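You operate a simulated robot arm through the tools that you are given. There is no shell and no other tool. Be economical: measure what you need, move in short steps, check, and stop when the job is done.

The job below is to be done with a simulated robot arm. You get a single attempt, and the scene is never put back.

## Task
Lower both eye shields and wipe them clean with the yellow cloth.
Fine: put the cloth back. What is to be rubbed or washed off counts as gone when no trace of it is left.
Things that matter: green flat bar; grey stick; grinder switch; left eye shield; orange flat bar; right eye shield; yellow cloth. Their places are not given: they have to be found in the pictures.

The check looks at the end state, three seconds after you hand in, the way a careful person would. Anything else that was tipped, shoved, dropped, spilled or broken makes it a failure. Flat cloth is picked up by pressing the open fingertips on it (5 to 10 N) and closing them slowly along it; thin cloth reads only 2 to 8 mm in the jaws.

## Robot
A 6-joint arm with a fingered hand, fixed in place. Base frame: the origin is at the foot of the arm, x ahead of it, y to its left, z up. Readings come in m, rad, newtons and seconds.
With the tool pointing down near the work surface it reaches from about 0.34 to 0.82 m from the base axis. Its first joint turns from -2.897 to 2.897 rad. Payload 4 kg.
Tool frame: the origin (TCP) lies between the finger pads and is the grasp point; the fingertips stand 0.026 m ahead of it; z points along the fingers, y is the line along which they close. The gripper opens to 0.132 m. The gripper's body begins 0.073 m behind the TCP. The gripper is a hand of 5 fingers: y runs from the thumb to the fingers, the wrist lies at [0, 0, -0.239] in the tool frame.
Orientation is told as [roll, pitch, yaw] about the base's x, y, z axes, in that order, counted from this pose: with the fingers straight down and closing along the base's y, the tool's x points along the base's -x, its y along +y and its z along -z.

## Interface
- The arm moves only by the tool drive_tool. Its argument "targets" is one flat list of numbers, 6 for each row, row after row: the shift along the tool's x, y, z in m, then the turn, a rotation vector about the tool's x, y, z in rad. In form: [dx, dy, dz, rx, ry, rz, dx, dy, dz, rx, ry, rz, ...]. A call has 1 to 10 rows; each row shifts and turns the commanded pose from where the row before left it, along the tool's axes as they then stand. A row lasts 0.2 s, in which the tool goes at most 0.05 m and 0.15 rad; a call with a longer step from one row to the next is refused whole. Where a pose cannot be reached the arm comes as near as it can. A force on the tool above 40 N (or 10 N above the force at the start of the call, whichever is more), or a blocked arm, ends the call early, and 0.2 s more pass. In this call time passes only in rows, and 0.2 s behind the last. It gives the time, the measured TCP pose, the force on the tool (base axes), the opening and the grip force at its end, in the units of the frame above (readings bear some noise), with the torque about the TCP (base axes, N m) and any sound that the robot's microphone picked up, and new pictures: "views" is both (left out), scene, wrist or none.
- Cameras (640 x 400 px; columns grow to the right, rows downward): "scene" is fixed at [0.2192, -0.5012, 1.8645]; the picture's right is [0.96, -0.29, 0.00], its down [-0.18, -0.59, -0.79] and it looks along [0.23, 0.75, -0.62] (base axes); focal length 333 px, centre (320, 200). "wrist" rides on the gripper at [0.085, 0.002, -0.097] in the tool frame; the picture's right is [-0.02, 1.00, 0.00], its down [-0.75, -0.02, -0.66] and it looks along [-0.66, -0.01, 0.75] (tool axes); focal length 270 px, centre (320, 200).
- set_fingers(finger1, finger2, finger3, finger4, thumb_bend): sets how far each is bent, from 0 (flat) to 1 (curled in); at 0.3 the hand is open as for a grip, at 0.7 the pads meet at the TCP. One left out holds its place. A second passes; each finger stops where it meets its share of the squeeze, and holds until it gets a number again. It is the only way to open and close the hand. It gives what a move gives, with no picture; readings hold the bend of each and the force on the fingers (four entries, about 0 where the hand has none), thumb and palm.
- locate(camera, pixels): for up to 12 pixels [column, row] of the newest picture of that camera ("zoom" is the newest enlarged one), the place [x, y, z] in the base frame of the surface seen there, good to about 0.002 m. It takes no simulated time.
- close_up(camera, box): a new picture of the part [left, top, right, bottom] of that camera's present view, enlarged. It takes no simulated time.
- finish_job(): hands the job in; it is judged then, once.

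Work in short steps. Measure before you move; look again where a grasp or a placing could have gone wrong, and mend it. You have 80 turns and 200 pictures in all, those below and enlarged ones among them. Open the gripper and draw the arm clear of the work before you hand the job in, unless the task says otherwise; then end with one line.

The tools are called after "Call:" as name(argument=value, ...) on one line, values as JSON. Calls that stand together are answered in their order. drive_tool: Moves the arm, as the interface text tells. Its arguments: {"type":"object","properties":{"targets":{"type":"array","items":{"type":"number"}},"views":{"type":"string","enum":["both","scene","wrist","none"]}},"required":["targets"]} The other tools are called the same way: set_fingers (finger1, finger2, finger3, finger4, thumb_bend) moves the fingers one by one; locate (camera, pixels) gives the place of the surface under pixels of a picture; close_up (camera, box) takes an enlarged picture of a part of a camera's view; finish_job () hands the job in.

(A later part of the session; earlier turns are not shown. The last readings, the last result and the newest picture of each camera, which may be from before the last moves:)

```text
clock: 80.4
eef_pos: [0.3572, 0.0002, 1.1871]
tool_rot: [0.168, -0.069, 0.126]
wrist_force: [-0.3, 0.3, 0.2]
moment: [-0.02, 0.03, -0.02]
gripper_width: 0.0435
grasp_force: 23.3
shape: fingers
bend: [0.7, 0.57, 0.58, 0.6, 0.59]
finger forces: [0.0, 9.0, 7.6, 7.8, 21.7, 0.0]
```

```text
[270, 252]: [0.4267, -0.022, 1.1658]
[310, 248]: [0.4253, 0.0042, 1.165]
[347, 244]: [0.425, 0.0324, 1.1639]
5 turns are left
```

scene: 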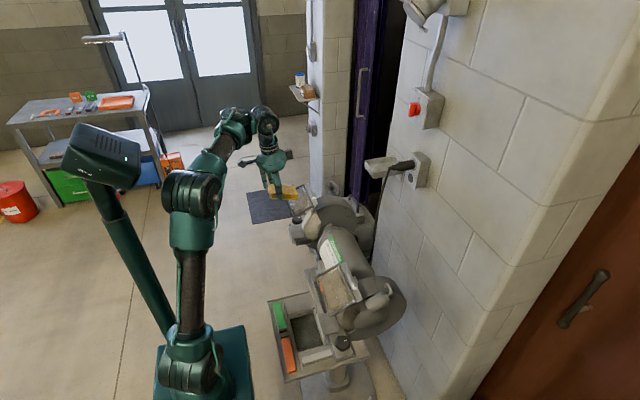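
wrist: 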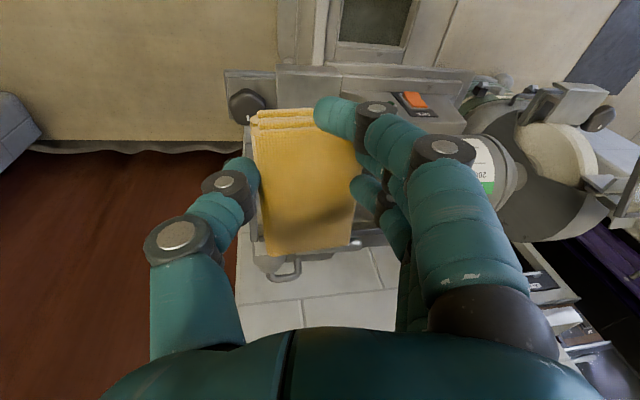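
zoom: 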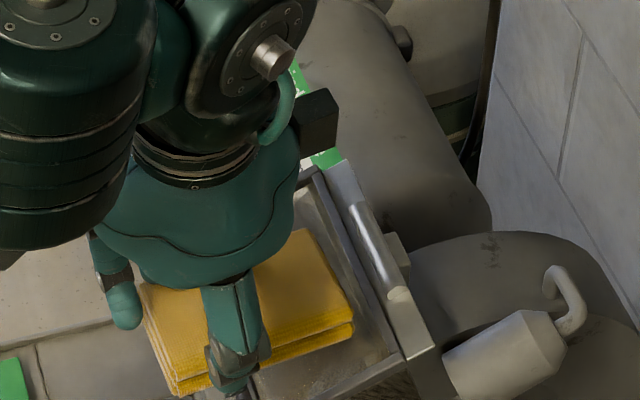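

I have only 5 turns left, so I batch: lower onto the rear of the right pane (pane plane z≈1.1186+0.42·(x−0.4232)), wipe in overlapping two-way strokes across its width and back, lift away and take close-ups.

Call:
drive_tool(targets=[-0.0115, -0.005, 0.0, 0, 0, 0, 0.0006, -0.0013, 0.0079, 0, 0, 0, 0.0005, -0.0011, 0.0064, 0, 0, 0, 0.0109, 0.0007, 0.0039, 0, 0, 0, 0.0109, 0.0007, 0.0039, 0, 0, 0, 0.0109, 0.0007, 0.0039, 0, 0, 0, 0.0109, 0.0007, 0.0039, 0, 0, 0, 0.0109, 0.0007, 0.0039, 0, 0, 0], views="none")

Call:
drive_tool(targets=[-0.0113, 0.0022, -0.0034, 0, 0, 0, -0.0113, 0.0022, -0.0034, 0, 0, 0, -0.0113, 0.0022, -0.0034, 0, 0, 0, -0.0113, 0.0022, -0.0034, 0, 0, 0, -0.0113, 0.0022, -0.0034, 0, 0, 0, 0.0106, 0.0027, 0.0042, 0, 0, 0, 0.0106, 0.0027, 0.0042, 0, 0, 0, 0.0106, 0.0027, 0.0042, 0, 0, 0, 0.0106, 0.0027, 0.0042, 0, 0, 0, 0.0106, 0.0027, 0.0042, 0, 0, 0], views="none")

Call:
drive_tool(targets=[-0.0113, 0.0022, -0.0034, 0, 0, 0, -0.0113, 0.0022, -0.0034, 0, 0, 0, -0.0113, 0.0022, -0.0034, 0, 0, 0, -0.0113, 0.0022, -0.0034, 0, 0, 0, -0.0113, 0.0022, -0.0034, 0, 0, 0, 0.0106, 0.0027, 0.0042, 0, 0, 0, 0.0106, 0.0027, 0.0042, 0, 0, 0, 0.0106, 0.0027, 0.0042, 0, 0, 0, 0.0106, 0.0027, 0.0042, 0, 0, 0, 0.0106, 0.0027, 0.0042, 0, 0, 0], views="none")

Call:
drive_tool(targets=[-0.011, 0.0008, -0.0037, 0, 0, 0, -0.011, 0.0008, -0.0037, 0, 0, 0, -0.011, 0.0008, -0.0037, 0, 0, 0, -0.011, 0.0008, -0.0037, 0, 0, 0, -0.011, 0.0008, -0.0037, 0, 0, 0, 0.0109, 0.0007, 0.0039, 0, 0, 0, 0.0109, 0.0007, 0.0039, 0, 0, 0, 0.0109, 0.0007, 0.0039, 0, 0, 0, 0.0109, 0.0007, 0.0039, 0, 0, 0, 0.0109, 0.0007, 0.0039, 0, 0, 0], views="none")

Call:
drive_tool(targets=[-0.0101, -0.0066, -0.0049, 0, 0, 0, -0.0101, -0.0066, -0.0049, 0, 0, 0, -0.0101, -0.0066, -0.0049, 0, 0, 0, -0.0101, -0.0066, -0.0049, 0, 0, 0, -0.0101, -0.0066, -0.0049, 0, 0, 0, 0.0115, -0.0042, 0.003, 0, 0, 0, 0.0115, -0.0042, 0.003, 0, 0, 0, 0.0115, -0.0042, 0.003, 0, 0, 0, 0.0115, -0.0042, 0.003, 0, 0, 0, 0.0115, -0.0042, 0.003, 0, 0, 0], views="none")

Call:
drive_tool(targets=[-0.002, 0.004, -0.025, 0, 0, 0, 0.0396, 0.0054, -0.0019, 0, 0, 0, 0.03, 0.004, -0.0015, 0, 0, 0], views="both")

Call:
close_up(camera="scene", box=[310, 258, 374, 318])

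Call:
locate(camera="wrist", pixels=[[270, 252], [310, 248], [347, 244], [258, 150], [250, 115], [310, 150]])

Call:
close_up(camera="wrist", box=[200, 180, 440, 330])

```text
clock: 82.2
eef_pos: [0.3164, -0.0042, 1.1488]
tool_rot: [0.17, -0.066, 0.127]
wrist_force: [0.3, -0.6, -0.3]
moment: [-0.01, 0.0, 0.07]
gripper_width: 0.0435
grasp_force: 24.3
shape: fingers
bend: [0.7, 0.57, 0.58, 0.6, 0.59]
finger forces: [0.1, 7.2, 7.7, 11.9, 22.2, 0.1]
```

```text
clock: 84.4
eef_pos: [0.3148, 0.021, 1.153]
tool_rot: [0.168, -0.067, 0.127]
wrist_force: [-0.4, 0.0, -1.1]
moment: [-0.01, 0.02, -0.01]
gripper_width: 0.0437
grasp_force: 24.2
shape: fingers
bend: [0.7, 0.57, 0.58, 0.6, 0.59]
finger forces: [0.0, 7.3, 7.7, 11.5, 22.2, 0.1]
```

```text
clock: 86.6
eef_pos: [0.3169, 0.0458, 1.1499]
tool_rot: [0.168, -0.066, 0.127]
wrist_force: [0.0, 0.3, 0.6]
moment: [0.02, -0.02, -0.02]
gripper_width: 0.0433
grasp_force: 24.7
shape: fingers
bend: [0.7, 0.57, 0.58, 0.6, 0.59]
finger forces: [0.1, 7.4, 7.5, 11.4, 22.2, 0.0]
```

```text
clock: 88.8
eef_pos: [0.3159, 0.0546, 1.1503]
tool_rot: [0.17, -0.066, 0.124]
wrist_force: [0.1, -0.5, -0.3]
moment: [0.02, 0.02, 0.02]
gripper_width: 0.0436
grasp_force: 23.9
shape: fingers
bend: [0.7, 0.57, 0.58, 0.6, 0.59]
finger forces: [0.0, 7.4, 7.5, 11.1, 22.2, 0.0]
```

```text
clock: 91.0
eef_pos: [0.3167, -0.0006, 1.1513]
tool_rot: [0.17, -0.066, 0.125]
wrist_force: [-0.4, -0.6, 0.0]
moment: [-0.01, 0.02, 0.0]
gripper_width: 0.0436
grasp_force: 24.0
shape: fingers
bend: [0.7, 0.57, 0.58, 0.6, 0.59]
finger forces: [0.1, 7.5, 7.4, 10.9, 22.2, 0.1]
```

```text
clock: 91.8
eef_pos: [0.2463, -0.0009, 1.1773]
tool_rot: [0.17, -0.066, 0.127]
wrist_force: [0.1, 0.3, -0.5]
moment: [0.0, 0.02, -0.02]
gripper_width: 0.0433
grasp_force: 23.5
shape: fingers
bend: [0.7, 0.57, 0.58, 0.6, 0.59]
finger forces: [0.1, 7.5, 7.3, 10.5, 22.1, 0.0]
```

scene: 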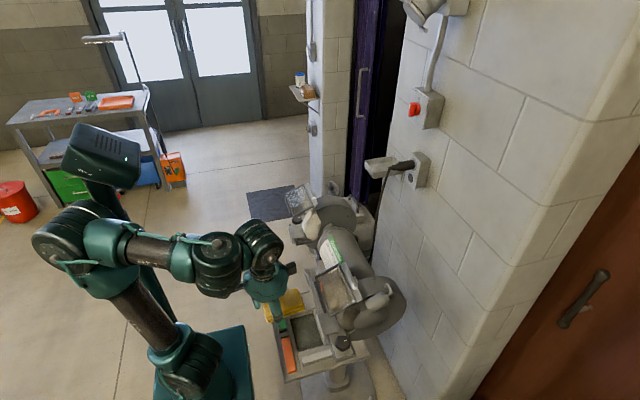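
wrist: 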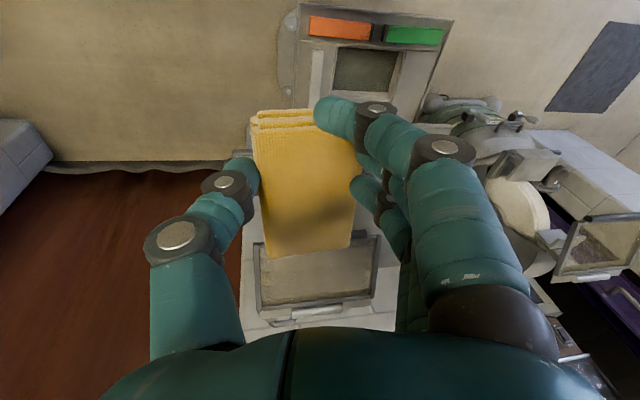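

```text
6.67 times, centred on (342, 288) of scene
```

zoom: 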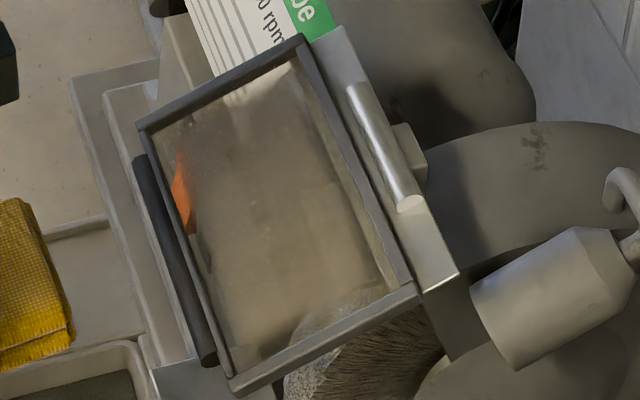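

```text
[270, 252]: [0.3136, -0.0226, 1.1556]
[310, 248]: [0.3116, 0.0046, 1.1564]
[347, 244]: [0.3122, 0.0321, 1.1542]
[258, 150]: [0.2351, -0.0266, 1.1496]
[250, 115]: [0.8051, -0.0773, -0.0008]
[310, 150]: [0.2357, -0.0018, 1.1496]
```

```text
2.67 times, centred on (320, 255) of wrist
4 turns are left
```

zoom: 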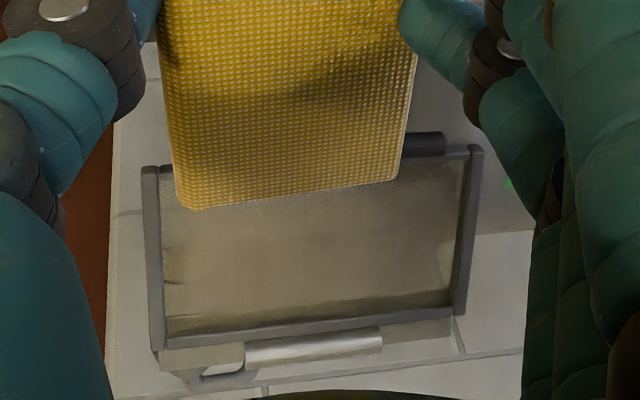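

Contact was too light (0 N), and the film is mostly still there. Using the re-measured offset (0.067, −0.047), I repeat the pattern ~3.5 mm lower and 8 mm further back, two passes, then view.

Call:
drive_tool(targets=[-0.0438, -0.0069, 0.0002, 0, 0, 0, -0.0438, -0.0069, 0.0002, 0, 0, 0, -0.0438, -0.0069, 0.0002, 0, 0, 0, 0.0004, -0.001, 0.006, 0, 0, 0, 0.0003, -0.0007, 0.0041, 0, 0, 0, 0.0118, 0.0008, 0.0043, 0, 0, 0, 0.0118, 0.0008, 0.0043, 0, 0, 0, 0.0118, 0.0008, 0.0043, 0, 0, 0, 0.0118, 0.0008, 0.0043, 0, 0, 0, 0.0118, 0.0008, 0.0043, 0, 0, 0], views="none")

Call:
drive_tool(targets=[-0.0122, 0.0021, -0.0032, 0, 0, 0, -0.0122, 0.0021, -0.0038, 0, 0, 0, -0.0122, 0.0021, -0.0038, 0, 0, 0, -0.0122, 0.0021, -0.0038, 0, 0, 0, -0.0122, 0.0021, -0.0038, 0, 0, 0, 0.0116, 0.0028, 0.0046, 0, 0, 0, 0.0116, 0.0028, 0.0046, 0, 0, 0, 0.0116, 0.0028, 0.0046, 0, 0, 0, 0.0116, 0.0028, 0.0046, 0, 0, 0, 0.0116, 0.0028, 0.0046, 0, 0, 0], views="none")

Call:
drive_tool(targets=[-0.0122, 0.0021, -0.0032, 0, 0, 0, -0.0122, 0.0021, -0.0038, 0, 0, 0, -0.0122, 0.0021, -0.0038, 0, 0, 0, -0.0122, 0.0021, -0.0038, 0, 0, 0, -0.0122, 0.0021, -0.0038, 0, 0, 0, 0.0116, 0.0028, 0.0046, 0, 0, 0, 0.0116, 0.0028, 0.0046, 0, 0, 0, 0.0116, 0.0028, 0.0046, 0, 0, 0, 0.0116, 0.0028, 0.0046, 0, 0, 0, 0.0116, 0.0028, 0.0046, 0, 0, 0], views="none")

Call:
drive_tool(targets=[-0.0121, 0.0012, -0.0034, 0, 0, 0, -0.0121, 0.0012, -0.004, 0, 0, 0, -0.0121, 0.0012, -0.004, 0, 0, 0, -0.0121, 0.0012, -0.004, 0, 0, 0, -0.0121, 0.0012, -0.004, 0, 0, 0, 0.0118, 0.0008, 0.0043, 0, 0, 0, 0.0118, 0.0008, 0.0043, 0, 0, 0, 0.0118, 0.0008, 0.0043, 0, 0, 0, 0.0118, 0.0008, 0.0043, 0, 0, 0, 0.0118, 0.0008, 0.0043, 0, 0, 0], views="none")

Call:
drive_tool(targets=[-0.0116, -0.0037, -0.0044, 0, 0, 0, -0.0116, -0.0037, -0.0049, 0, 0, 0, -0.0116, -0.0037, -0.0049, 0, 0, 0, -0.0116, -0.0037, -0.0049, 0, 0, 0, -0.0116, -0.0037, -0.0049, 0, 0, 0, 0.0122, -0.0021, 0.0038, 0, 0, 0, 0.0122, -0.0021, 0.0038, 0, 0, 0, 0.0122, -0.0021, 0.0038, 0, 0, 0, 0.0122, -0.0021, 0.0038, 0, 0, 0, 0.0122, -0.0021, 0.0038, 0, 0, 0], views="none")

Call:
drive_tool(targets=[-0.0116, -0.0037, -0.0044, 0, 0, 0, -0.0116, -0.0037, -0.0049, 0, 0, 0, -0.0116, -0.0037, -0.0049, 0, 0, 0, -0.0116, -0.0037, -0.0049, 0, 0, 0, -0.0116, -0.0037, -0.0049, 0, 0, 0, 0.0122, -0.0021, 0.0038, 0, 0, 0, 0.0122, -0.0021, 0.0038, 0, 0, 0, 0.0122, -0.0021, 0.0038, 0, 0, 0, 0.0122, -0.0021, 0.0038, 0, 0, 0, 0.0122, -0.0021, 0.0038, 0, 0, 0], views="none")

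Call:
drive_tool(targets=[-0.002, 0.004, -0.025, 0, 0, 0, 0.0396, 0.0054, -0.0019, 0, 0, 0, 0.03, 0.004, -0.0015, 0, 0, 0], views="both")

Call:
close_up(camera="wrist", box=[200, 180, 440, 330])

Call:
locate(camera="wrist", pixels=[[270, 252], [310, 248], [347, 244], [258, 150], [310, 150], [345, 180]])

Call:
close_up(camera="scene", box=[310, 258, 374, 318])

Call:
locate(camera="zoom", pixels=[[220, 130], [260, 110], [290, 90], [240, 180], [280, 160], [320, 150], [250, 240], [300, 220], [350, 230], [260, 300], [310, 280], [360, 270]])

```text
clock: 94.0
eef_pos: [0.32, -0.0052, 1.1465]
tool_rot: [0.169, -0.066, 0.127]
wrist_force: [-0.2, 0.1, 0.3]
moment: [0.03, -0.01, 0.02]
gripper_width: 0.024
grasp_force: 0.0
shape: fingers
bend: [0.7, 0.66, 0.66, 0.7, 0.68]
finger forces: [0.1, 0.0, 0.0, 0.0, 0.0, 0.0]
```

```text
clock: 96.2
eef_pos: [0.3209, 0.0211, 1.1447]
tool_rot: [0.169, -0.067, 0.126]
wrist_force: [0.0, -1.0, 0.0]
moment: [-0.02, -0.03, 0.01]
gripper_width: 0.0242
grasp_force: 0.1
shape: fingers
bend: [0.7, 0.66, 0.66, 0.7, 0.68]
finger forces: [0.1, 0.0, 0.1, 0.0, 0.1, 0.0]
```

```text
clock: 98.4
eef_pos: [0.3216, 0.0467, 1.1478]
tool_rot: [0.169, -0.067, 0.125]
wrist_force: [1.3, -0.7, -0.2]
moment: [0.0, -0.01, 0.02]
gripper_width: 0.0242
grasp_force: 0.1
shape: fingers
bend: [0.7, 0.66, 0.66, 0.7, 0.68]
finger forces: [0.0, 0.0, 0.1, 0.0, 0.0, 0.1]
```

```text
clock: 100.6
eef_pos: [0.321, 0.056, 1.1461]
tool_rot: [0.17, -0.066, 0.127]
wrist_force: [-0.5, 0.4, -0.5]
moment: [0.01, -0.03, 0.03]
gripper_width: 0.024
grasp_force: 0.1
shape: fingers
bend: [0.7, 0.66, 0.66, 0.7, 0.68]
finger forces: [0.0, 0.1, 0.0, 0.1, 0.0, 0.0]
```

```text
clock: 102.8
eef_pos: [0.3226, 0.0271, 1.1473]
tool_rot: [0.169, -0.066, 0.127]
wrist_force: [0.5, 0.2, 0.3]
moment: [0.02, 0.0, 0.0]
gripper_width: 0.0241
grasp_force: 0.1
shape: fingers
bend: [0.7, 0.66, 0.66, 0.7, 0.68]
finger forces: [0.1, 0.0, 0.1, 0.0, 0.0, 0.1]
```

```text
clock: 105.0
eef_pos: [0.3217, -0.0024, 1.1469]
tool_rot: [0.169, -0.067, 0.125]
wrist_force: [-1.1, 0.5, -0.4]
moment: [0.01, -0.01, -0.01]
gripper_width: 0.0242
grasp_force: 0.1
shape: fingers
bend: [0.7, 0.66, 0.66, 0.7, 0.68]
finger forces: [0.1, 0.1, 0.0, 0.0, 0.0, 0.0]
```

```text
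clock: 105.8
eef_pos: [0.2515, -0.0026, 1.1713]
tool_rot: [0.169, -0.067, 0.126]
wrist_force: [0.5, 1.0, 0.1]
moment: [0.01, -0.01, 0.0]
gripper_width: 0.0242
grasp_force: 0.1
shape: fingers
bend: [0.7, 0.66, 0.66, 0.7, 0.68]
finger forces: [0.1, 0.0, 0.0, 0.0, 0.0, 0.0]
```

scene: 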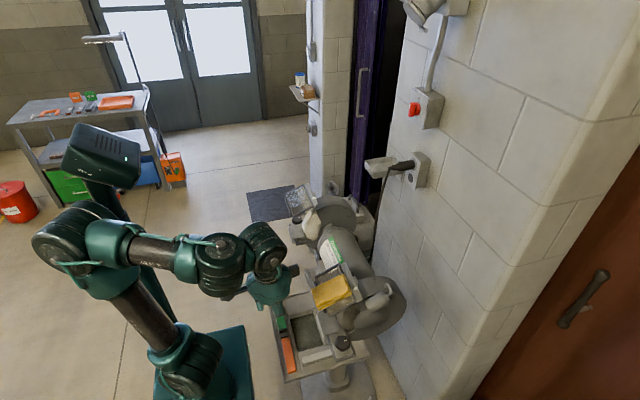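
wrist: 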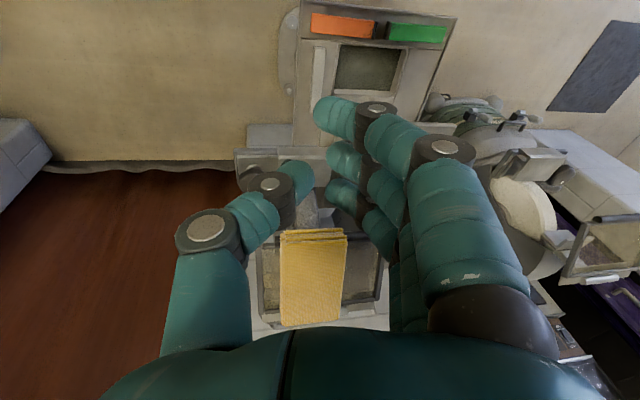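

```text
2.67 times, centred on (320, 255) of wrist
```

zoom: 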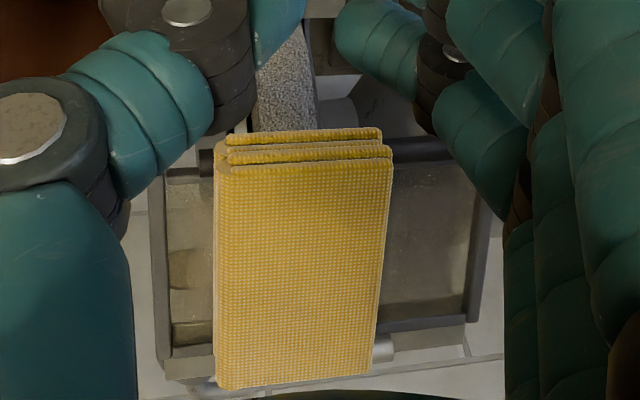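

```text
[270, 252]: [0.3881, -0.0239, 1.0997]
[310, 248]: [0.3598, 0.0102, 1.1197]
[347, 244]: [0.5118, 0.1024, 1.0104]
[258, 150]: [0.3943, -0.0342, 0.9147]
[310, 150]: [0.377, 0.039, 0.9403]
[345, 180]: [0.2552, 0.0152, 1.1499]
```

```text
6.67 times, centred on (342, 288) of scene
```

zoom: 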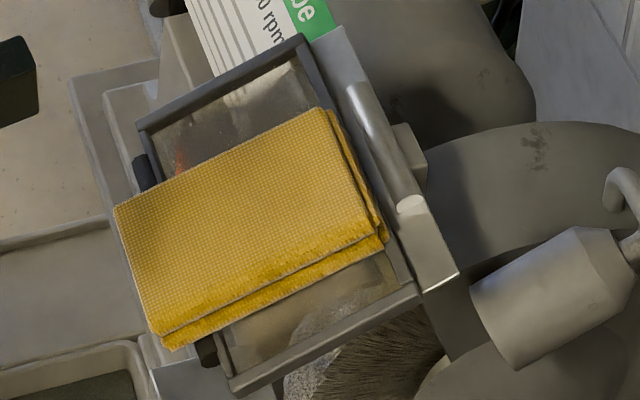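

```text
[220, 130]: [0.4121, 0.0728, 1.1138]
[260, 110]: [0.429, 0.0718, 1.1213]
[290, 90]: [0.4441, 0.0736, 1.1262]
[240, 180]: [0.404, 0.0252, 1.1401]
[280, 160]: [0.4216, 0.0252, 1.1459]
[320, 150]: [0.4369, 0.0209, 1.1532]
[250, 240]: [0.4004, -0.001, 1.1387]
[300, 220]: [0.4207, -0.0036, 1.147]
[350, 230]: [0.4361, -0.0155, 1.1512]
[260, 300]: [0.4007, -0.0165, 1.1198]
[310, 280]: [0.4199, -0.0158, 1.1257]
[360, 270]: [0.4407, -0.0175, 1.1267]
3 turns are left
```

The cloth slipped out and lies on the right shield (top-face centre ≈(0.407, 0.01, 1.1415), yaw ≈0.12). I regrip it from above, perpendicular to the pane with tips ~8 mm over it, then wipe with its rear edge in two-way strokes, and view.

Call:
set_fingers(finger1=0.43, finger2=0.43, finger3=0.43, finger4=0.43, thumb_bend=0.43)

Call:
drive_tool(targets=[-0.0028, 0.0067, -0.0393, 0.0845, 0, 0, -0.0297, -0.004, 0.0021, 0.0845, 0, 0, -0.0297, -0.0038, 0.002, 0, -0.105, 0, -0.0293, -0.0038, 0.0051, 0, -0.105, 0, -0.0286, -0.0038, 0.0081, 0, -0.103, 0, -0.0014, 0.0091, 0.02, 0, 0, 0, -0.0007, 0, 0.024, 0, 0, 0, -0.0007, 0, 0.0242, 0, 0, 0], views="wrist")

Call:
set_fingers(finger1=0.75, finger2=0.75, finger3=0.75, finger4=0.75, thumb_bend=0.75)

Call:
drive_tool(targets=[-0.0074, 0, -0.0186, 0, 0, 0, -0.0056, 0, -0.0139, 0, 0.115, 0.063, 0, 0, 0, 0, 0.115, 0.063, 0.0059, -0.0145, -0.0009, 0, 0, 0, 0.0022, 0, 0.0143, 0, 0, 0, 0.0021, 0, 0.0141, 0, 0, 0], views="wrist")

Call:
drive_tool(targets=[0.012, 0, 0.003, 0, 0, 0, 0.012, 0, 0.003, 0, 0, 0, 0.012, 0, 0.003, 0, 0, 0, 0.012, 0, 0.003, 0, 0, 0, 0.012, 0, 0.003, 0, 0, 0, -0.012, 0.002, -0.003, 0, 0, 0, -0.012, 0.002, -0.003, 0, 0, 0, -0.012, 0.002, -0.003, 0, 0, 0, -0.012, 0.002, -0.003, 0, 0, 0, -0.012, 0.002, -0.003, 0, 0, 0], views="none")

Call:
drive_tool(targets=[0.012, 0.002, 0.0036, 0, 0, 0, 0.012, 0.002, 0.003, 0, 0, 0, 0.012, 0.002, 0.003, 0, 0, 0, 0.012, 0.002, 0.003, 0, 0, 0, 0.012, 0.002, 0.003, 0, 0, 0, -0.012, 0.002, -0.003, 0, 0, 0, -0.012, 0.002, -0.003, 0, 0, 0, -0.012, 0.002, -0.003, 0, 0, 0, -0.012, 0.002, -0.003, 0, 0, 0, -0.012, 0.002, -0.003, 0, 0, 0], views="none")

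Call:
drive_tool(targets=[0.012, 0.002, 0.0036, 0, 0, 0, 0.012, 0.002, 0.003, 0, 0, 0, 0.012, 0.002, 0.003, 0, 0, 0, 0.012, 0.002, 0.003, 0, 0, 0, 0.012, 0.002, 0.003, 0, 0, 0, -0.012, 0.002, -0.003, 0, 0, 0, -0.012, 0.002, -0.003, 0, 0, 0, -0.012, 0.002, -0.003, 0, 0, 0, -0.012, 0.002, -0.003, 0, 0, 0, -0.012, 0.002, -0.003, 0, 0, 0], views="none")

Call:
drive_tool(targets=[0.012, 0.002, 0.0036, 0, 0, 0, 0.012, 0.002, 0.003, 0, 0, 0, 0.012, 0.002, 0.003, 0, 0, 0, 0.012, 0.002, 0.003, 0, 0, 0, 0.012, 0.002, 0.003, 0, 0, 0, -0.012, 0, -0.003, 0, 0, 0, -0.012, 0, -0.003, 0, 0, 0, -0.012, 0, -0.003, 0, 0, 0, -0.012, 0, -0.003, 0, 0, 0, -0.012, 0, -0.003, 0, 0, 0], views="none")

Call:
drive_tool(targets=[0.012, 0, 0.0034, 0, 0, 0, 0.012, 0, 0.003, 0, 0, 0, 0.012, 0, 0.003, 0, 0, 0, 0.012, 0, 0.003, 0, 0, 0, 0.012, 0, 0.003, 0, 0, 0, -0.012, -0.006, -0.003, 0, 0, 0, -0.012, -0.006, -0.003, 0, 0, 0, -0.012, -0.006, -0.003, 0, 0, 0, -0.012, -0.006, -0.003, 0, 0, 0, -0.012, -0.006, -0.003, 0, 0, 0], views="none")

Call:
drive_tool(targets=[0.012, -0.006, 0.0034, 0, 0, 0, 0.012, -0.006, 0.003, 0, 0, 0, 0.012, -0.006, 0.003, 0, 0, 0, 0.012, -0.006, 0.003, 0, 0, 0, 0.012, -0.006, 0.003, 0, 0, 0, 0, 0, -0.025, 0, 0, 0, 0.035, 0, 0, 0, 0, 0, 0.02, 0, -0.01, 0, 0, 0], views="both")

Call:
close_up(camera="scene", box=[270, 240, 374, 318])

Call:
close_up(camera="wrist", box=[200, 100, 440, 330])

Call:
locate(camera="wrist", pixels=[[280, 120], [310, 120], [340, 120], [280, 160], [310, 160], [340, 160], [280, 200], [310, 200], [340, 200], [310, 230], [280, 230], [340, 230]])

```text
clock: 106.8
eef_pos: [0.2526, -0.0039, 1.1709]
tool_rot: [0.17, -0.065, 0.126]
wrist_force: [-0.4, -0.6, 0.6]
moment: [-0.03, -0.01, 0.01]
gripper_width: 0.0967
grasp_force: 0.0
shape: fingers
bend: [0.43, 0.43, 0.43, 0.43, 0.43]
finger forces: [0.0, 0.1, 0.1, 0.1, 0.0, 0.0]
```

```text
clock: 108.6
eef_pos: [0.3991, 0.009, 1.1481]
tool_rot: [0.0, -0.38, 0.125]
wrist_force: [-0.2, -0.6, 0.4]
moment: [0.01, 0.0, 0.01]
gripper_width: 0.0969
grasp_force: 0.0
shape: fingers
bend: [0.43, 0.43, 0.43, 0.43, 0.43]
finger forces: [0.0, 0.0, 0.0, 0.1, 0.0, 0.0]
```

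wrist: 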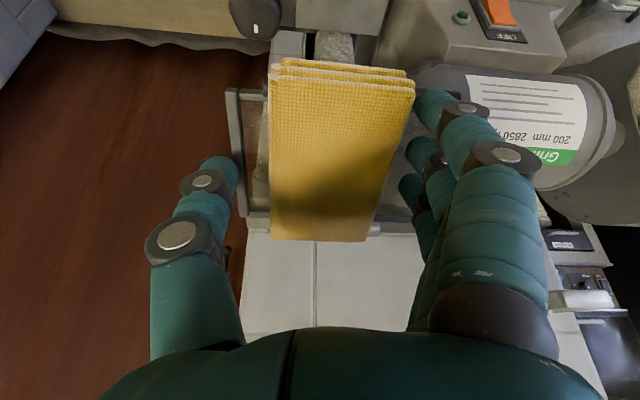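

```text
clock: 109.6
eef_pos: [0.3974, 0.0101, 1.1486]
tool_rot: [0.001, -0.378, 0.126]
wrist_force: [-0.1, 0.1, 0.6]
moment: [-0.01, 0.01, 0.01]
gripper_width: 0.0673
grasp_force: 31.3
shape: fingers
bend: [0.59, 0.59, 0.6, 0.6, 0.56]
finger forces: [7.8, 7.8, 7.8, 7.8, 31.4, 0.1]
```

```text
clock: 111.0
eef_pos: [0.3937, -0.0047, 1.1555]
tool_rot: [0.032, -0.148, -0.002]
wrist_force: [-0.8, -0.4, 0.3]
moment: [0.0, -0.01, 0.0]
gripper_width: 0.0675
grasp_force: 31.8
shape: fingers
bend: [0.59, 0.59, 0.6, 0.6, 0.56]
finger forces: [7.9, 7.8, 7.7, 7.9, 31.6, 0.0]
```

wrist: 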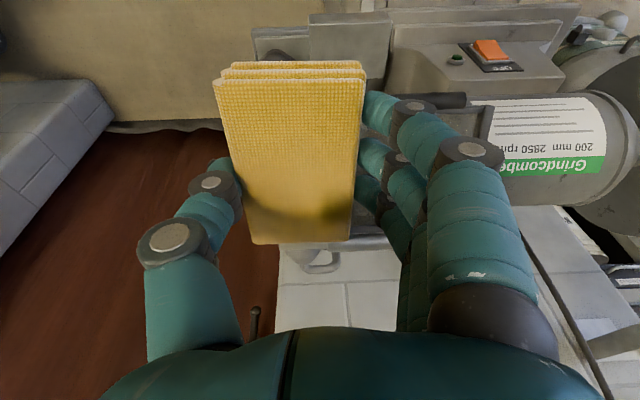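

```text
clock: 113.2
eef_pos: [0.3927, 0.0045, 1.155]
tool_rot: [0.034, -0.147, -0.002]
wrist_force: [-0.7, 0.5, -0.2]
moment: [0.05, 0.0, 0.02]
gripper_width: 0.0675
grasp_force: 31.3
shape: fingers
bend: [0.59, 0.59, 0.6, 0.6, 0.56]
finger forces: [7.7, 7.8, 7.9, 7.9, 31.6, 0.0]
```

```text
clock: 115.4
eef_pos: [0.3923, 0.0271, 1.155]
tool_rot: [0.035, -0.148, 0.0]
wrist_force: [-4.9, -0.3, 3.5]
moment: [-0.06, -0.07, -0.08]
gripper_width: 0.0675
grasp_force: 32.1
shape: fingers
bend: [0.59, 0.6, 0.6, 0.6, 0.56]
finger forces: [7.4, 7.6, 7.9, 8.3, 31.9, 0.0]
```

```text
clock: 117.6
eef_pos: [0.3935, 0.0454, 1.1554]
tool_rot: [0.034, -0.146, 0.001]
wrist_force: [-0.4, 0.1, 0.5]
moment: [-0.01, -0.02, 0.01]
gripper_width: 0.0679
grasp_force: 30.8
shape: fingers
bend: [0.59, 0.6, 0.6, 0.61, 0.56]
finger forces: [7.7, 7.6, 7.9, 8.2, 31.5, 0.1]
```

```text
clock: 119.8
eef_pos: [0.3943, 0.0555, 1.1559]
tool_rot: [0.034, -0.146, 0.0]
wrist_force: [0.4, 1.0, -0.7]
moment: [0.01, 0.03, -0.02]
gripper_width: 0.0676
grasp_force: 32.0
shape: fingers
bend: [0.59, 0.6, 0.6, 0.61, 0.56]
finger forces: [7.7, 7.7, 7.8, 8.1, 31.5, 0.0]
```

```text
clock: 122.0
eef_pos: [0.3932, 0.0266, 1.1531]
tool_rot: [0.033, -0.146, 0.001]
wrist_force: [-5.0, 1.6, 4.4]
moment: [-0.05, -0.08, -0.02]
gripper_width: 0.0674
grasp_force: 32.1
shape: fingers
bend: [0.59, 0.6, 0.6, 0.61, 0.56]
finger forces: [7.7, 7.8, 8.2, 8.9, 31.1, 0.0]
```

```text
clock: 123.8
eef_pos: [0.2781, -0.0036, 1.1539]
tool_rot: [0.032, -0.147, 0.0]
wrist_force: [0.2, 0.2, -0.2]
moment: [0.01, 0.02, -0.03]
gripper_width: 0.0676
grasp_force: 32.1
shape: fingers
bend: [0.59, 0.6, 0.6, 0.61, 0.56]
finger forces: [7.9, 7.9, 7.9, 8.5, 32.1, 0.0]
```

scene: 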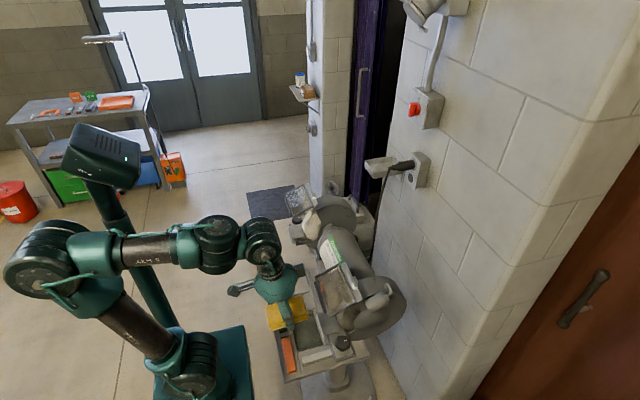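
wrist: 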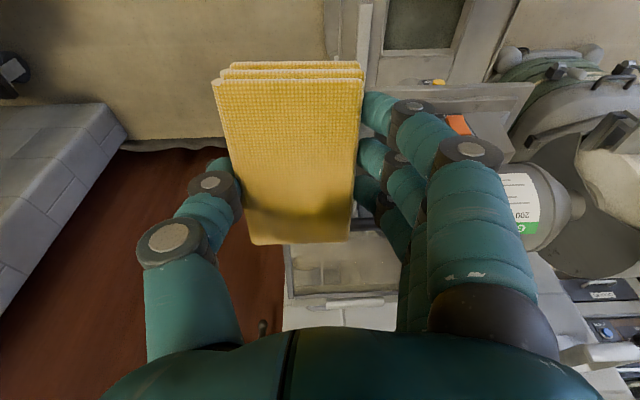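

```text
5.13 times, centred on (322, 279) of scene
```

zoom: 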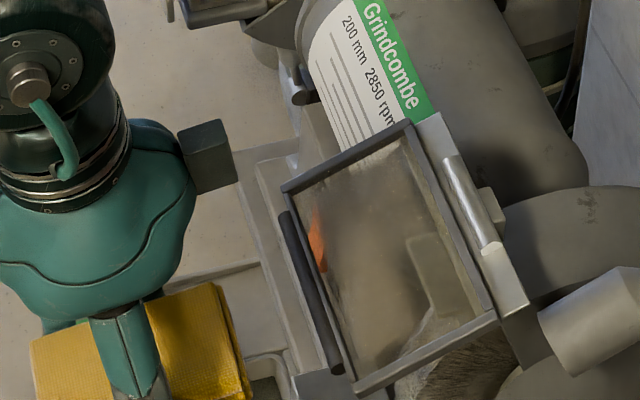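

```text
1.74 times, centred on (320, 215) of wrist
```

zoom: 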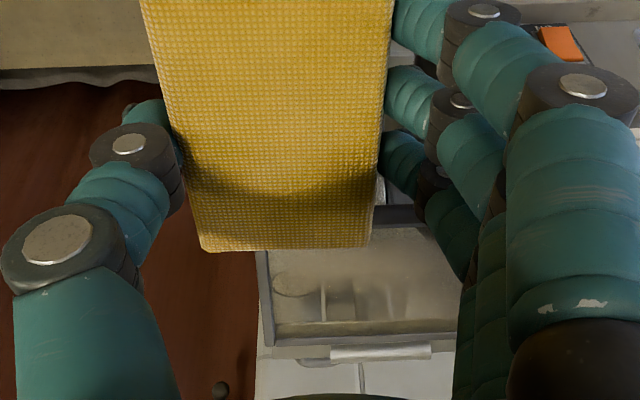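

```text
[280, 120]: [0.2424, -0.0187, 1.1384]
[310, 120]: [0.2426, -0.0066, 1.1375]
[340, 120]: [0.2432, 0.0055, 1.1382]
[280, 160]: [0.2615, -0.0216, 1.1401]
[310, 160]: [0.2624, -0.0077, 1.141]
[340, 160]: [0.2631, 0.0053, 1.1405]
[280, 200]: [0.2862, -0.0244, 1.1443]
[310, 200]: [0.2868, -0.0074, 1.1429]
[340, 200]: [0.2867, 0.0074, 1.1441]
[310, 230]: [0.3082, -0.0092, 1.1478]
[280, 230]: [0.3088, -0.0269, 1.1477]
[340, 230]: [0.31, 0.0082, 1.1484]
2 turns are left
```

The regrip is firm (31 N) and the rear half is clear; the front still has film since strokes lost contact there and the cloth is offset −12 mm in y. I rewipe with a 3 mm lower line, lanes shifted by +18 mm, then lift back for a view and measurement.

Call:
drive_tool(targets=[-0.0388, 0.0057, 0.0021, 0.015, 0, 0, -0.0388, 0.0057, 0.0021, 0, 0, 0, -0.0388, 0.0057, 0.0021, 0, 0, 0, 0.0017, 0, 0.0114, 0, 0, 0, 0.012, 0, 0.0031, 0, 0, 0, 0.012, 0, 0.0031, 0, 0, 0, 0.012, 0, 0.0031, 0, 0, 0, 0.012, 0, 0.0031, 0, 0, 0, 0.012, 0, 0.0031, 0, 0, 0], views="none")

Call:
drive_tool(targets=[-0.012, 0.003, -0.0027, 0, 0, 0, -0.012, 0.003, -0.0031, 0, 0, 0, -0.012, 0.003, -0.0031, 0, 0, 0, -0.012, 0.003, -0.0031, 0, 0, 0, -0.012, 0.003, -0.0031, 0, 0, 0, 0.012, 0.003, 0.0031, 0, 0, 0, 0.012, 0.003, 0.0031, 0, 0, 0, 0.012, 0.003, 0.0031, 0, 0, 0, 0.012, 0.003, 0.0031, 0, 0, 0, 0.012, 0.003, 0.0031, 0, 0, 0], views="none")

Call:
drive_tool(targets=[-0.012, 0.003, -0.0027, 0, 0, 0, -0.012, 0.003, -0.0031, 0, 0, 0, -0.012, 0.003, -0.0031, 0, 0, 0, -0.012, 0.003, -0.0031, 0, 0, 0, -0.012, 0.003, -0.0031, 0, 0, 0, 0.012, 0.0028, 0.0031, 0, 0, 0, 0.012, 0.0028, 0.0031, 0, 0, 0, 0.012, 0.0028, 0.0031, 0, 0, 0, 0.012, 0.0028, 0.0031, 0, 0, 0, 0.012, 0.0028, 0.0031, 0, 0, 0], views="none")

Call:
drive_tool(targets=[-0.012, 0, -0.0027, 0, 0, 0, -0.012, 0, -0.0031, 0, 0, 0, -0.012, 0, -0.0031, 0, 0, 0, -0.012, 0, -0.0031, 0, 0, 0, -0.012, 0, -0.0031, 0, 0, 0, 0.012, 0, 0.0031, 0, 0, 0, 0.012, 0, 0.0031, 0, 0, 0, 0.012, 0, 0.0031, 0, 0, 0, 0.012, 0, 0.0031, 0, 0, 0, 0.012, 0, 0.0031, 0, 0, 0], views="none")

Call:
drive_tool(targets=[-0.012, -0.003, -0.0027, 0, 0, 0, -0.012, -0.003, -0.0031, 0, 0, 0, -0.012, -0.003, -0.0031, 0, 0, 0, -0.012, -0.003, -0.0031, 0, 0, 0, -0.012, -0.003, -0.0031, 0, 0, 0, 0.012, -0.003, 0.0031, 0, 0, 0, 0.012, -0.003, 0.0031, 0, 0, 0, 0.012, -0.003, 0.0031, 0, 0, 0, 0.012, -0.003, 0.0031, 0, 0, 0, 0.012, -0.003, 0.0031, 0, 0, 0], views="none")

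Call:
drive_tool(targets=[-0.012, -0.003, -0.0027, 0, 0, 0, -0.012, -0.003, -0.0031, 0, 0, 0, -0.012, -0.003, -0.0031, 0, 0, 0, -0.012, -0.003, -0.0031, 0, 0, 0, -0.012, -0.003, -0.0031, 0, 0, 0, 0.012, -0.003, 0.0031, 0, 0, 0, 0.012, -0.003, 0.0031, 0, 0, 0, 0.012, -0.003, 0.0031, 0, 0, 0, 0.012, -0.003, 0.0031, 0, 0, 0, 0.012, -0.003, 0.0031, 0, 0, 0], views="none")

Call:
drive_tool(targets=[-0.012, 0, -0.0027, 0, 0, 0, -0.012, 0, -0.0031, 0, 0, 0, -0.012, 0, -0.0031, 0, 0, 0, -0.012, 0, -0.0031, 0, 0, 0, -0.012, 0, -0.0031, 0, 0, 0, 0.012, 0, 0.0031, 0, 0, 0, 0.012, 0, 0.0031, 0, 0, 0, 0.012, 0, 0.0031, 0, 0, 0, 0.012, 0, 0.0031, 0, 0, 0, 0.012, 0, 0.0031, 0, 0, 0], views="none")

Call:
drive_tool(targets=[0, 0, -0.025, 0, 0, 0, 0.035, 0, 0, 0, 0, 0, 0.02, 0, -0.01, 0, 0, 0], views="both")

Call:
close_up(camera="scene", box=[310, 258, 374, 318])

Call:
locate(camera="wrist", pixels=[[270, 85], [310, 85], [340, 85], [280, 160], [310, 160], [340, 160], [260, 230], [310, 200], [350, 200], [310, 235], [280, 235], [340, 235]])

Call:
close_up(camera="wrist", box=[200, 100, 440, 330])

Call:
close_up(camera="scene", box=[288, 185, 320, 217])

```text
clock: 125.8
eef_pos: [0.336, 0.0127, 1.1303]
tool_rot: [0.019, -0.147, 0.001]
wrist_force: [-0.1, 0.2, 0.1]
moment: [-0.01, 0.0, -0.04]
gripper_width: 0.0674
grasp_force: 31.6
shape: fingers
bend: [0.59, 0.6, 0.6, 0.61, 0.56]
finger forces: [7.9, 7.7, 8.0, 8.4, 31.8, 0.1]
```

```text
clock: 128.0
eef_pos: [0.3351, 0.0418, 1.1322]
tool_rot: [0.019, -0.148, -0.001]
wrist_force: [-0.6, 0.6, 0.0]
moment: [-0.02, 0.0, -0.02]
gripper_width: 0.0677
grasp_force: 32.2
shape: fingers
bend: [0.59, 0.6, 0.6, 0.61, 0.56]
finger forces: [7.9, 7.7, 7.9, 8.4, 31.9, 0.0]
```

```text
clock: 130.2
eef_pos: [0.3353, 0.0723, 1.1307]
tool_rot: [0.019, -0.146, 0.0]
wrist_force: [-0.2, 0.1, -0.6]
moment: [-0.01, -0.03, 0.03]
gripper_width: 0.0676
grasp_force: 31.8
shape: fingers
bend: [0.59, 0.6, 0.6, 0.61, 0.56]
finger forces: [7.7, 7.7, 7.8, 8.4, 31.8, 0.1]
```

```text
clock: 132.4
eef_pos: [0.3362, 0.0705, 1.1302]
tool_rot: [0.021, -0.147, 0.0]
wrist_force: [-0.8, 1.0, -0.7]
moment: [0.03, 0.0, -0.02]
gripper_width: 0.0676
grasp_force: 32.3
shape: fingers
bend: [0.59, 0.6, 0.6, 0.61, 0.56]
finger forces: [7.9, 7.6, 7.9, 8.4, 31.8, 0.0]
```

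```text
clock: 134.6
eef_pos: [0.3344, 0.041, 1.1306]
tool_rot: [0.02, -0.145, 0.002]
wrist_force: [0.1, -0.7, 0.6]
moment: [0.06, 0.0, -0.02]
gripper_width: 0.0672
grasp_force: 31.8
shape: fingers
bend: [0.59, 0.6, 0.6, 0.61, 0.56]
finger forces: [7.8, 7.7, 7.9, 8.4, 31.7, 0.1]
```

```text
clock: 136.8
eef_pos: [0.3366, 0.0109, 1.1296]
tool_rot: [0.02, -0.148, -0.001]
wrist_force: [0.4, -0.1, 1.3]
moment: [0.03, -0.11, -0.02]
gripper_width: 0.0675
grasp_force: 32.4
shape: fingers
bend: [0.59, 0.6, 0.6, 0.61, 0.56]
finger forces: [8.0, 7.8, 8.0, 8.6, 32.3, 0.0]
```

```text
clock: 139.0
eef_pos: [0.3365, 0.0104, 1.1285]
tool_rot: [0.019, -0.147, -0.001]
wrist_force: [0.6, -0.2, 6.0]
moment: [0.08, -0.28, -0.03]
gripper_width: 0.0677
grasp_force: 32.6
shape: fingers
bend: [0.59, 0.6, 0.6, 0.61, 0.56]
finger forces: [7.6, 7.7, 8.3, 9.2, 33.1, 0.0]
```

```text
clock: 139.8
eef_pos: [0.2765, 0.0091, 1.1553]
tool_rot: [0.02, -0.148, -0.001]
wrist_force: [0.2, -1.2, -0.2]
moment: [0.02, 0.0, 0.01]
gripper_width: 0.0673
grasp_force: 31.6
shape: fingers
bend: [0.59, 0.6, 0.6, 0.61, 0.56]
finger forces: [7.9, 7.5, 8.2, 8.3, 31.9, 0.1]
```

scene: 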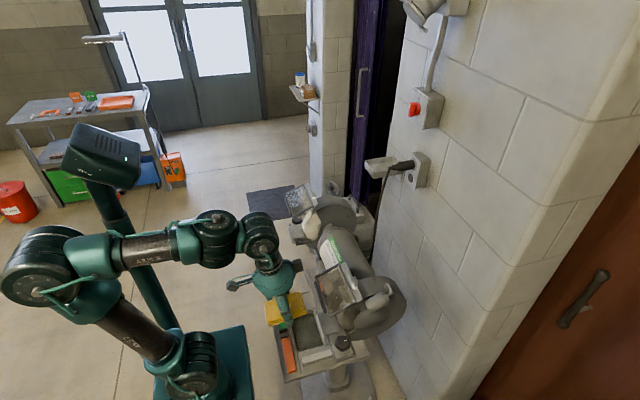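
wrist: 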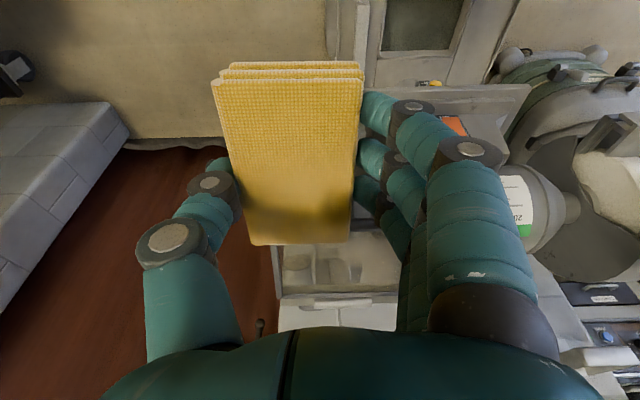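

```text
6.67 times, centred on (342, 288) of scene
```

zoom: 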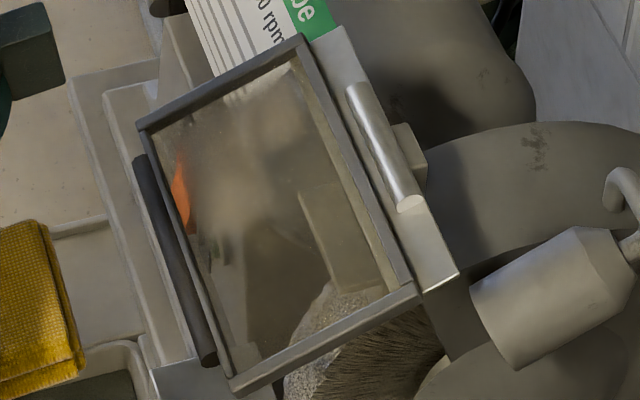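

```text
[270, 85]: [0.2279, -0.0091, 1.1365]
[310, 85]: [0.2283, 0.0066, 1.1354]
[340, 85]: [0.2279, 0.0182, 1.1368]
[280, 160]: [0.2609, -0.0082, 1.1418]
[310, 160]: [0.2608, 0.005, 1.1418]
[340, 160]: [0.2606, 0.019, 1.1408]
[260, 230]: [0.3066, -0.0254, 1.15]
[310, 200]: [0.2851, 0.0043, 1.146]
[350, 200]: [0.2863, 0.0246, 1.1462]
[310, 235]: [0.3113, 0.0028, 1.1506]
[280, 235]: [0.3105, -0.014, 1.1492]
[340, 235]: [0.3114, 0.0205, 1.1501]
```

```text
1.74 times, centred on (320, 215) of wrist
```

zoom: 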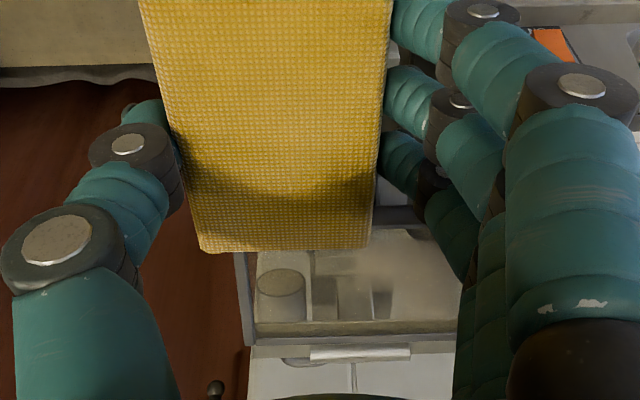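

```text
12.50 times, centred on (304, 201) of scene
1 turns are left
```

zoom: 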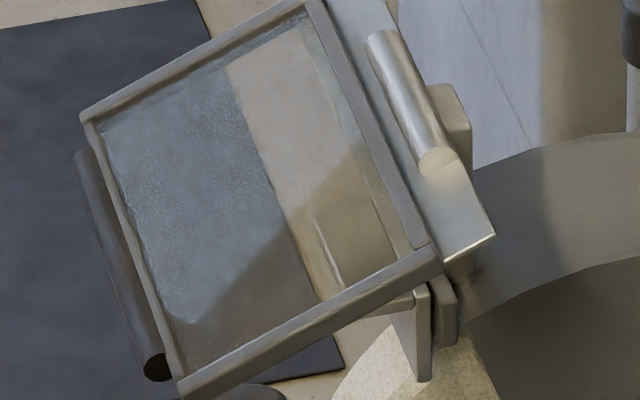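

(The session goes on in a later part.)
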